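You operate a simulated robot arm through the tools that you are given. There is no shell and no other tool. Be economical: measure what you need, move in short steps, check, and stop when the job is done.

Carry out the task below with a simulated robot arm. There is one attempt and no reset: what you move stays moved.

TASK
Put two of the buns from the top of the island on the gold brass tray.
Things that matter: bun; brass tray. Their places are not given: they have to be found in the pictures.

It is judged by the outcome, as a careful person would: the job done as asked, and still so three seconds after it is handed in. It fails if anything else is knocked over, pushed out of place, dropped, spilled or broken.

THE ROBOT
A 6-joint arm with a two-finger parallel gripper, fixed in place. Base frame: the origin is at the foot of the arm, x ahead of it, y to its left, z up; the work surface is at about z = 0. Lengths are in mm, angles in rad, forces in N, time in s.
With the tool pointing down near the work surface it reaches from about 180 to 460 mm from the base axis. Its first joint turns from -1.222 to 1.222 rad. Payload 1.9 kg.
Tool frame: the origin (TCP) lies between the finger pads and is the grasp point; the fingertips stand 23 mm ahead of it; z points along the fingers, y is the line along which they close. The gripper opens to 94 mm. The fingers are 38 mm wide and 10 mm thick; the gripper's body (54 by 96 mm) begins 39 mm behind the TCP.
Orientation is that of the tool frame in the base frame, as [roll, pitch, yaw] about the fixed x, y, z axes, in that order (R = Rz(yaw) Ry(pitch) Rx(roll)). With the fingers straight down and closing along the base's y, the tool's x points along the base's -x, its y along +y and its z along -z.

THE INTERFACE
- The arm moves only by the tool arm_command. Its argument "steps" is a list of rows, each a list of 5 numbers: the gripper command, from -1 (fully open) to 1 (shut), values between in proportion, then the shift along the base's x, y, z in mm, then the turn about the base's z in rad. In form: [[jaw, x, y, z, twist], ...]. A call has 1 to 20 rows; each row shifts and turns the commanded pose from where the row before left it. A row lasts 0.2 s, in which the tool goes at most 50 mm and 0.15 rad; a call with a longer step from one row to the next is refused whole, and so is a gripper value outside its range. A pose out of reach is approached as far as the arm can. The call stops where the force on the tool passes 40 N (or 10 N more than at its start, if that is more) or the arm is blocked; 0.2 s more then pass. The fingers move at their own pace (about 108 mm/s each) and stop on an object; they squeeze with about 45 N. The grip force told is the motor's: it shows also when the fingers shut on nothing. Time passes only in rows, and 0.2 s behind the last, so rows that do not move let the fingers close. It gives the time, the measured TCP pose, the force on the tool (base axes), the opening and the grip force at its end, in the units of the frame above (readings bear some noise).
- Cameras (640 x 400 px; columns grow to the right, rows downward): "scene" is fixed at [56.8, 317.7, 418.1]; the picture's right is [-0.74, -0.68, 0.00], its down [-0.41, 0.45, -0.79] and it looks along [0.54, -0.58, -0.61] (base axes); focal length 273 px, centre (320, 200). "wrist" rides on the gripper at [-39, 0, -44] in the tool frame; the picture's right is [0.00, -1.00, 0.00], its down [0.97, 0.00, -0.24] and it looks along [0.24, 0.00, 0.97] (tool axes); focal length 218 px, centre (320, 200).
- camera(camera): a new picture of that camera. No time passes.
- measure_at(camera, pixels): for up to 12 pixels [column, row] of the newest picture of that camera ("zoom" is the newest enlarged one), the place [x, y, z] in the base frame of the surface seen there, good to about 2 mm. No time passes.
- enlarge(camera, box): a new picture of the part [left, top, right, bottom] of that camera's present view, enlarged. No time passes.
- close_job(): hands the job in; it is judged then, once.

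Work in short steps. Measure before you move; look again where a grasp or a placing could have gone wrong, and mend it. You have 60 turns and 20 pictures in all, the two below and enlarged ones among them. Open the gripper and draw the arm clear of the work before you hand the job in, unless the task says otherwise; then end with one line.

The tools are called by a JSON object that holds its "method" and its "body". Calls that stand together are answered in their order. arm_command: Moves the arm, as the interface text tells. Its arguments: {"type":"object","properties":{"steps":{"type":"array"}},"required":["steps"]} The other tools are called the same way: camera (camera) takes a picture; measure_at (camera, pixels) gives the place of the surface under pixels of a picture; enlarge (camera, box) takes an enlarged picture of a part of a camera's view; close_job () hands the job in.

At the start:

```text
time: 0.0
tcp_pos: [223.1, -146.7, 247.5]
tcp_rot: [3.141, 0.003, -3.141]
force: [0.0, -0.9, 0.4]
grip_width: 93.9
gripper_force: 0.1
```

scene: 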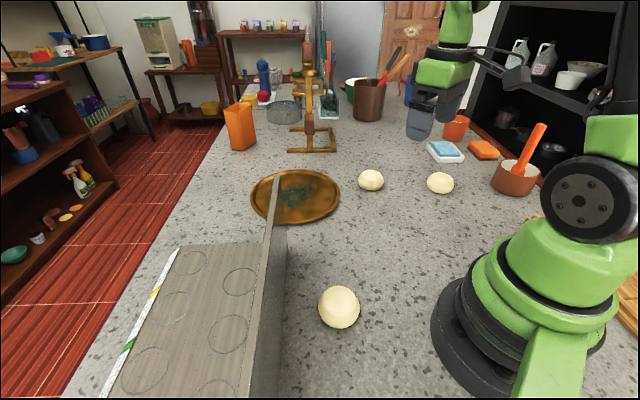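
wrist: 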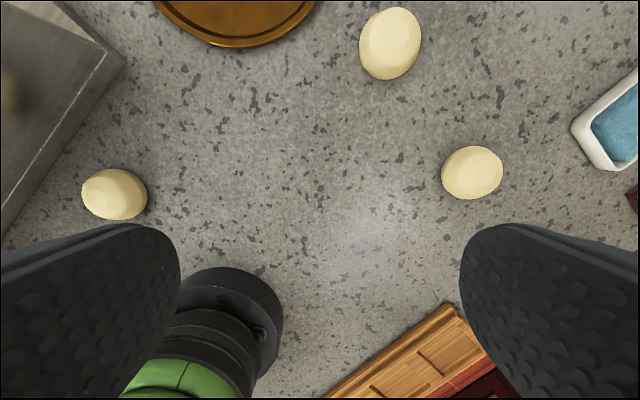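

The scene shows three buns on the worktop at about (371,180), (440,183) and (339,307), and the brass tray at (295,198). I'll measure these, along with the nearby upright panel.

{"method": "measure_at", "body": {"camera": "scene", "pixels": [[371, 178], [371, 190], [440, 180], [440, 193], [339, 300], [295, 198], [252, 198], [339, 198], [310, 175], [310, 222], [277, 180], [270, 300]]}}

{"method": "measure_at", "body": {"camera": "wrist", "pixels": [[390, 43], [360, 43], [420, 43], [390, 8], [390, 79], [472, 172], [442, 172], [503, 172], [472, 146], [472, 198], [235, 20], [115, 195]]}}

{"method": "enlarge", "body": {"camera": "scene", "box": [230, 110, 470, 260]}}

```text
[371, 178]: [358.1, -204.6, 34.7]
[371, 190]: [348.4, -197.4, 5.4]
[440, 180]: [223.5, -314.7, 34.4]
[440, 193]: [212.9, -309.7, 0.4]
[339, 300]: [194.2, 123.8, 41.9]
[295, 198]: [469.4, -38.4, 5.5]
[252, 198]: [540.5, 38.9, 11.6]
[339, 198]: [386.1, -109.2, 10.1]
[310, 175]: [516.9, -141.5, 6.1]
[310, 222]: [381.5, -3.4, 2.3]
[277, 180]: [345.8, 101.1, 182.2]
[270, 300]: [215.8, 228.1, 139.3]
```

```text
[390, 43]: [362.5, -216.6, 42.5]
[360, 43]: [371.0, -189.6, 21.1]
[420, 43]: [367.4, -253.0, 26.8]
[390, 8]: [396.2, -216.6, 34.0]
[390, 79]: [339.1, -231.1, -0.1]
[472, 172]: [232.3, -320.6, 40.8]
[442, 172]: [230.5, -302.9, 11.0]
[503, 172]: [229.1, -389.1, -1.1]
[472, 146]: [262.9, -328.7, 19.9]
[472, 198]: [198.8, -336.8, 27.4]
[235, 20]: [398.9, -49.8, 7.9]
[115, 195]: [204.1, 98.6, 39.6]
```

```text
2.67 times, centred on (350, 185) of scene
```

zoom: 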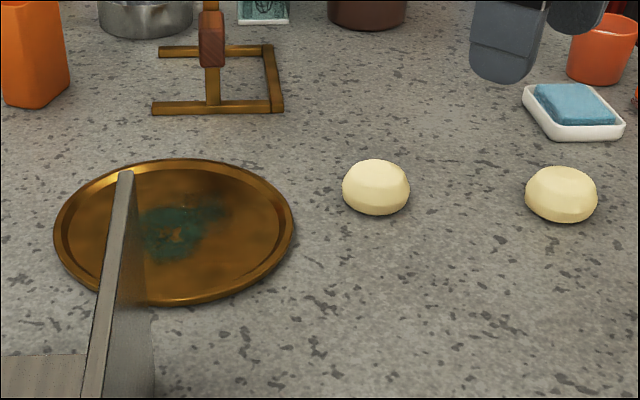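

Tray centre is about (463,-35), radius about 107, floor z about 5. Bun A is centred near (366,-220) and B near (231,-328), both about 42 high. I'll go above bun A and check.

{"method": "arm_command", "body": {"steps": [[-1, 36, -18, 0, 0], [-1, 36, -18, 0, 0], [-1, 36, -18, -20, 0], [-1, 35, -19, -30, 0], [-1, 0, 0, -40, 0], [-1, 0, 0, -40, 0], [-1, 0, 0, 0, 0]]}}

{"method": "measure_at", "body": {"camera": "scene", "pixels": [[430, 150], [446, 160], [455, 123], [408, 88]]}}

{"method": "camera", "body": {"camera": "wrist"}}

```text
time: 1.6
tcp_pos: [367.6, -219.7, 117.6]
tcp_rot: [-3.141, 0.002, 3.141]
force: [-0.5, 0.7, 0.5]
grip_width: 93.9
gripper_force: 0.1
```

```text
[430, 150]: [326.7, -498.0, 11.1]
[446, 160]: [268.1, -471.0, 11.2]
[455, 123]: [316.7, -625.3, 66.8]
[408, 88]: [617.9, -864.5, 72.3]
```

```text
16 pictures are left
```

wrist: 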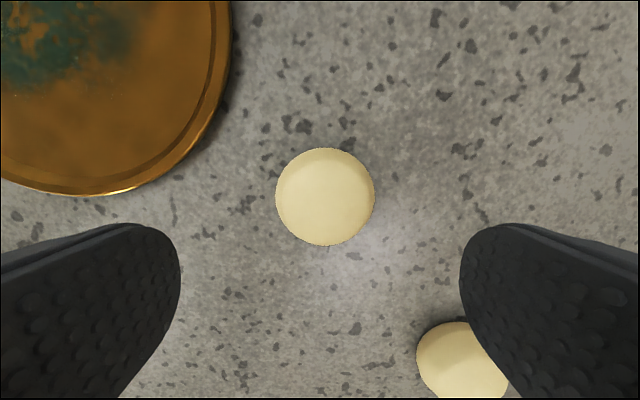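

Bun A is at (325,197) in the wrist view. I'll measure its edges to centre on it.

{"method": "measure_at", "body": {"camera": "wrist", "pixels": [[325, 197], [279, 197], [371, 197], [325, 152], [325, 242], [220, 30], [110, 193], [110, 178], [60, 60]]}}

```text
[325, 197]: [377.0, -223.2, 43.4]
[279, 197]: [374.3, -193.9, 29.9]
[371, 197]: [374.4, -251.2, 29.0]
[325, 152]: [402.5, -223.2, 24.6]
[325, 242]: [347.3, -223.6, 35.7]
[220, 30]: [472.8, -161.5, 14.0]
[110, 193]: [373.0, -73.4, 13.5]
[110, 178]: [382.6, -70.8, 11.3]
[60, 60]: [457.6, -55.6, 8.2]
```

Bun A is centred at (374,-223), 43 high. Descending to z≈31 and closing.

{"method": "arm_command", "body": {"steps": [[-1, 7, -3, -20, 0], [-1, 0, 0, -30, 0], [-1, 0, 0, -25, 0], [-1, 0, 0, -11, 0], [-1, 0, 0, 0, 0], [1, 0, 0, 0, 0], [1, 0, 0, 0, 0], [1, 0, 0, 0, 0]]}}

```text
time: 3.4
tcp_pos: [372.7, -222.3, 32.4]
tcp_rot: [-3.141, 0.004, -3.14]
force: [0.4, -0.3, 0.1]
grip_width: 65.4
gripper_force: 45.0
```

The fingers hold the bun at 65 mm with 45 N. I'll lift and carry it over the tray at (440,-83).

{"method": "arm_command", "body": {"steps": [[1, 0, 0, 25, 0], [1, 0, 0, 35, 0], [1, 0, 30, 0, 0], [1, 10, 40, 0, 0], [1, 20, 40, 0, 0], [1, 20, 20, 0, 0], [1, 16, 9, 0, 0], [1, 0, 0, 0, 0]]}}

{"method": "camera", "body": {"camera": "wrist"}}

{"method": "camera", "body": {"camera": "scene"}}

```text
time: 5.2
tcp_pos: [439.0, -82.8, 92.2]
tcp_rot: [3.141, 0.002, 3.141]
force: [0.0, -0.3, -0.9]
grip_width: 65.3
gripper_force: 45.6
```

```text
15 pictures are left
```

wrist: 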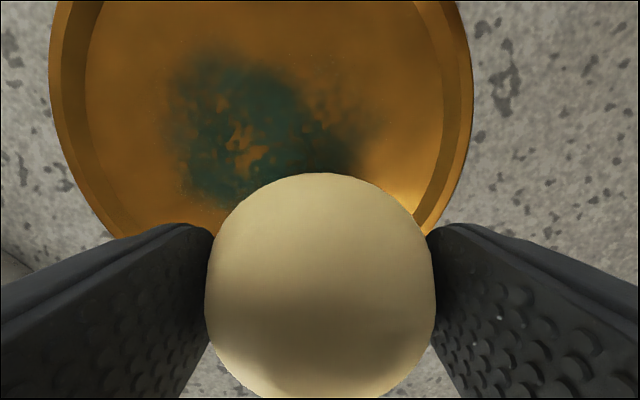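

```text
14 pictures are left
```

scene: 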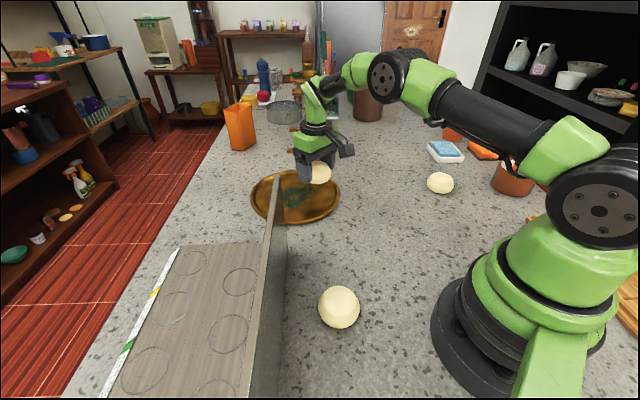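

Measuring the tray outline in the wrist view (rim at (50,60), (472,80), inner edges (85,80), (442,80)).

{"method": "measure_at", "body": {"camera": "wrist", "pixels": [[52, 60], [470, 60], [86, 60], [444, 60], [105, 225], [130, 225], [430, 225], [412, 205], [240, 130], [65, 150], [90, 150], [470, 120]]}}

```text
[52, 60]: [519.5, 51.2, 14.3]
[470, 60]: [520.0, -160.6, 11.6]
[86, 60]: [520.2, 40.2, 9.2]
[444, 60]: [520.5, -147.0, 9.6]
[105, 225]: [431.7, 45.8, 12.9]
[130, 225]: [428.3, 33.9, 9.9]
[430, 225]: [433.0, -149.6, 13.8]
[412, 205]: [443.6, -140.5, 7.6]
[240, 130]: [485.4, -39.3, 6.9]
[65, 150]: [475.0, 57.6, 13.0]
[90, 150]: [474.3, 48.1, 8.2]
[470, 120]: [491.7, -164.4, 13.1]
```

Tray centre is (483,-54), rim radius 110, floor z≈7.5. I'll set the first bun at (441,-93) with TCP z≈41 to leave room for the second, then open partly and rise.

{"method": "arm_command", "body": {"steps": [[1, 2, -10, 0, 0], [1, 0, 0, -25, 0], [1, 0, 0, -18, 0], [1, 0, 0, -6, 0], [1, 0, 0, -2, 0], [1, 0, 0, 0, 0]]}}

```text
time: 6.6
tcp_pos: [440.8, -93.4, 40.8]
tcp_rot: [3.141, 0.004, 3.141]
force: [0.9, 0.8, 0.4]
grip_width: 65.1
gripper_force: 44.6
```

No contact yet; I'll lower 1 mm more, release gently and rise.

{"method": "arm_command", "body": {"steps": [[1, 0, 0, -1, 0], [0.3, 0, 0, 0, 0], [-0.6, 0, 0, 0, 0], [-0.6, 0, 0, 0, 0], [-0.6, 0, 0, 25, 0], [-0.6, 0, 0, 40, 0], [-1, 0, 0, 30, 0], [-1, 0, 0, 0, 0]]}}

{"method": "camera", "body": {"camera": "wrist"}}

```text
time: 8.4
tcp_pos: [440.3, -93.0, 135.3]
tcp_rot: [3.141, 0.004, -3.14]
force: [0.1, 0.0, 0.5]
grip_width: 93.7
gripper_force: 0.0
```

```text
13 pictures are left
```

wrist: 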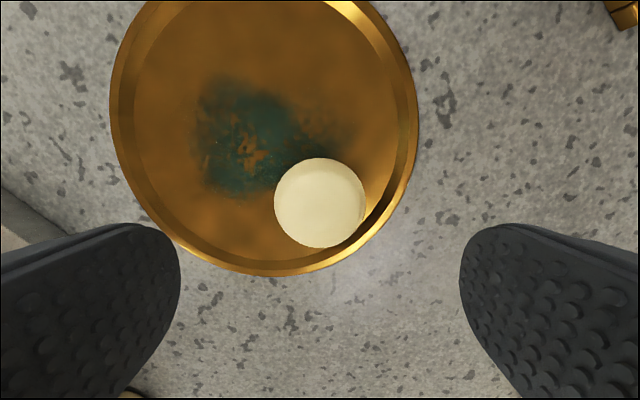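

The first bun sits on the tray at (320,203). Now I move to above bun B near (231,-328), twisting a quarter turn so the second release won't touch the first bun.

{"method": "arm_command", "body": {"steps": [[-1, -19, -21.4, 0, -0.1428], [-1, -19, -21.4, 0, -0.1428], [-1, -19, -21.4, 0, -0.1428], [-1, -19, -21.4, 0, -0.1428], [-1, -19, -21.4, 0, -0.1428], [-1, -19, -21.4, 0, -0.1428], [-1, -19, -21.4, 0, -0.1428], [-1, -19, -21.4, 0, -0.1428], [-1, -19, -21.4, 0, -0.1428], [-1, -19, -21.4, 0, -0.1428], [-1, -19, -21.4, 0, -0.1428], [-1, 0, 0, -15, 0], [-1, 0, 0, 0, 0]]}}

{"method": "camera", "body": {"camera": "wrist"}}

```text
time: 11.2
tcp_pos: [232.9, -328.3, 120.4]
tcp_rot: [-3.14, 0.004, 1.572]
force: [-0.2, 0.8, 0.0]
grip_width: 94.1
gripper_force: 0.2
```

```text
12 pictures are left
```

wrist: 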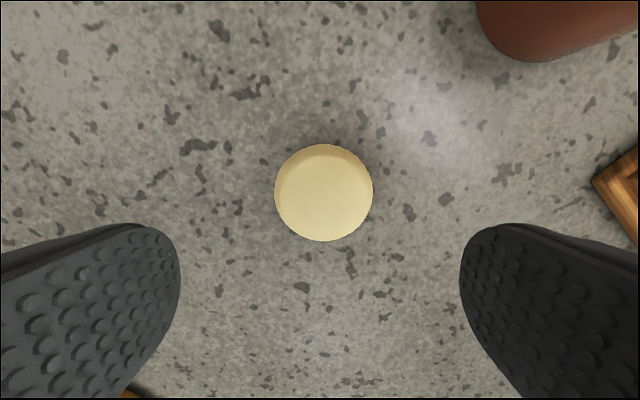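

Bun B is at (323,192). The pan is at upper right, so I'll measure the bun's edges and the pan.

{"method": "measure_at", "body": {"camera": "wrist", "pixels": [[323, 192], [278, 192], [368, 192], [323, 148], [323, 238], [500, 35], [540, 50], [560, 10], [610, 190]]}}

{"method": "camera", "body": {"camera": "scene"}}

```text
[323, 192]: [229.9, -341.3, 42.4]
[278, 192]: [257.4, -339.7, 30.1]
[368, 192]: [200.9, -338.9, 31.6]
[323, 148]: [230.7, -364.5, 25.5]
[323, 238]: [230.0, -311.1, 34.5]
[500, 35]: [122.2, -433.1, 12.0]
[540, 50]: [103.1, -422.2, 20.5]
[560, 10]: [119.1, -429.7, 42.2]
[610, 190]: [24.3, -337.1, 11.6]
```

```text
11 pictures are left
```

scene: 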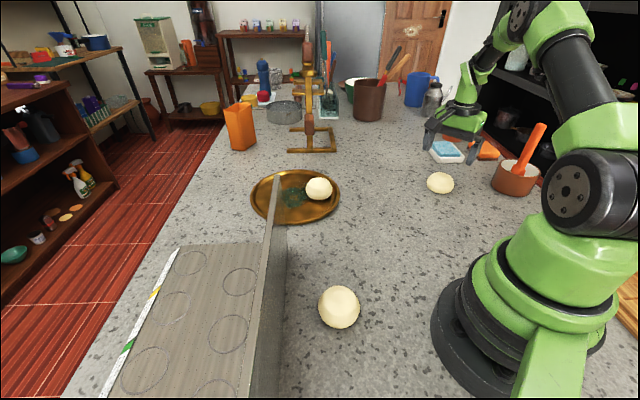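

Bun B's centre is (229,-337.5), and the pan is clear at x≈122. Correcting, descending and gripping.

{"method": "arm_command", "body": {"steps": [[-1, -3.5, -9, -20, 0], [-1, 0, 0, -30, 0], [-1, 0, 0, -25, 0], [-1, 0, 0, -13, 0], [-1, 0, 0, 0, 0], [1, 0, 0, 0, 0], [1, 0, 0, 0, 0], [1, 0, 0, 0, 0]]}}

```text
time: 13.0
tcp_pos: [228.4, -338.1, 32.8]
tcp_rot: [3.141, 0.003, 1.572]
force: [0.0, 0.2, -0.6]
grip_width: 64.9
gripper_force: 44.8
```

Held at 65 mm. Lifting to 123 and carrying to (443,-13), high above the first bun.

{"method": "arm_command", "body": {"steps": [[1, 0, 0, 25, 0], [1, 0, 0, 35, 0], [1, 0, 0, 30, 0], [1, 21.4, 32.5, 0, 0], [1, 21.4, 32.5, 0, 0], [1, 21.4, 32.5, 0, 0], [1, 21.4, 32.5, 0, 0], [1, 21.4, 32.5, 0, 0], [1, 21.4, 32.5, 0, 0], [1, 21.4, 32.5, 0, 0], [1, 21.4, 32.5, 0, 0], [1, 21.4, 32.5, 0, 0], [1, 21.4, 32.5, 0, 0], [1, 0, 0, 0, 0]]}}

{"method": "enlarge", "body": {"camera": "scene", "box": [230, 110, 470, 260]}}

{"method": "camera", "body": {"camera": "wrist"}}

```text
time: 16.0
tcp_pos: [442.1, -13.1, 122.5]
tcp_rot: [-3.141, 0.005, 1.571]
force: [0.1, -0.1, 0.6]
grip_width: 65.1
gripper_force: 44.8
```

```text
2.67 times, centred on (350, 185) of scene
```

zoom: 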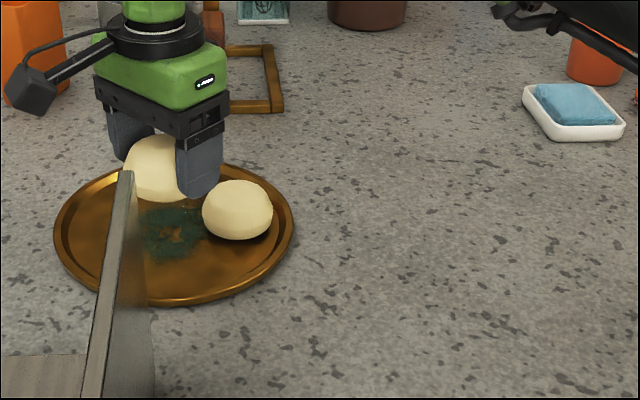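

```text
9 pictures are left
```

wrist: 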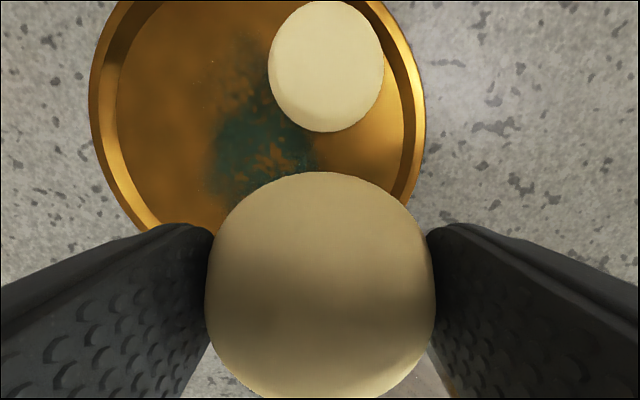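

Checking where bun 1 lies before lowering.

{"method": "measure_at", "body": {"camera": "wrist", "pixels": [[272, 65], [380, 65], [325, 125], [325, 100], [325, 60], [416, 160], [95, 100]]}}

```text
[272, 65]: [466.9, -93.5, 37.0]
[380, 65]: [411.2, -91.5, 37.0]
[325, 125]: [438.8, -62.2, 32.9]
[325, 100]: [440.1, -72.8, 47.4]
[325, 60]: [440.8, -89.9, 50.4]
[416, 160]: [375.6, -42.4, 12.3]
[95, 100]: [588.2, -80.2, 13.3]
```

Bun 1's near edge is at y≈-61, leaving about 15 mm. Lowering to z≈40, releasing partly, and rising.

{"method": "arm_command", "body": {"steps": [[1, 0, 0, -30, 0], [1, 0, 0, -30, 0], [1, 0, 0, -15, 0], [1, 0, 0, -5, 0], [1, 0, 0, -2.5, 0], [1, 0, 0, 0, 0], [0.3, 0, 0, 0, 0], [-0.6, 0, 0, 0, 0], [-0.6, 0, 0, 0, 0], [-0.6, 0, 0, 25, 0], [-0.6, 0, 0, 40, 0], [-0.6, 0, 0, 40, 0], [-1, -30, -20, 30, 0], [-1, -40, -20, 0, 0], [-1, -40, -20, 0, 0], [-1, -40, -20, 0, 0], [-1, 0, 0, 0, 0]]}}

{"method": "camera", "body": {"camera": "scene"}}

{"method": "enlarge", "body": {"camera": "scene", "box": [230, 110, 470, 260]}}

```text
time: 19.6
tcp_pos: [292.9, -93.2, 173.7]
tcp_rot: [3.141, 0.005, 1.571]
force: [-0.1, 0.2, 0.2]
grip_width: 93.8
gripper_force: 0.1
```

```text
8 pictures are left
```

scene: 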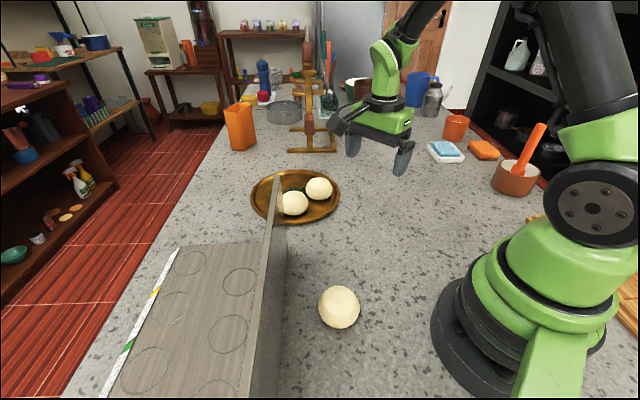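

```text
2.67 times, centred on (350, 185) of scene
```

zoom: 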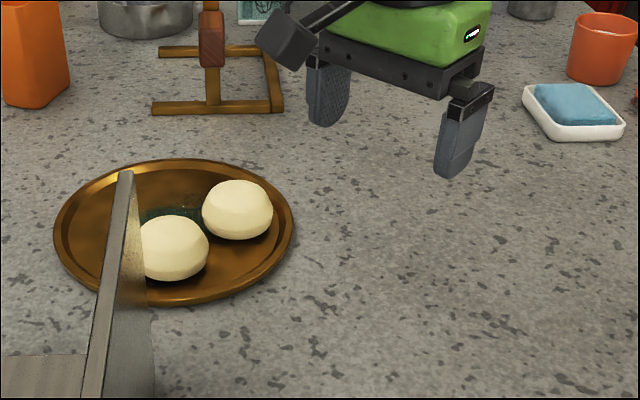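

Both buns rest flat on the tray, the tray hasn't moved, and the open gripper is clear. Handing in.

{"method": "close_job", "body": {}}

```text
The job is handed in.
```

Two of the three buns from the top of the island are now on the brass tray, the third was left where it was, and the last pictures show nothing else disturbed.
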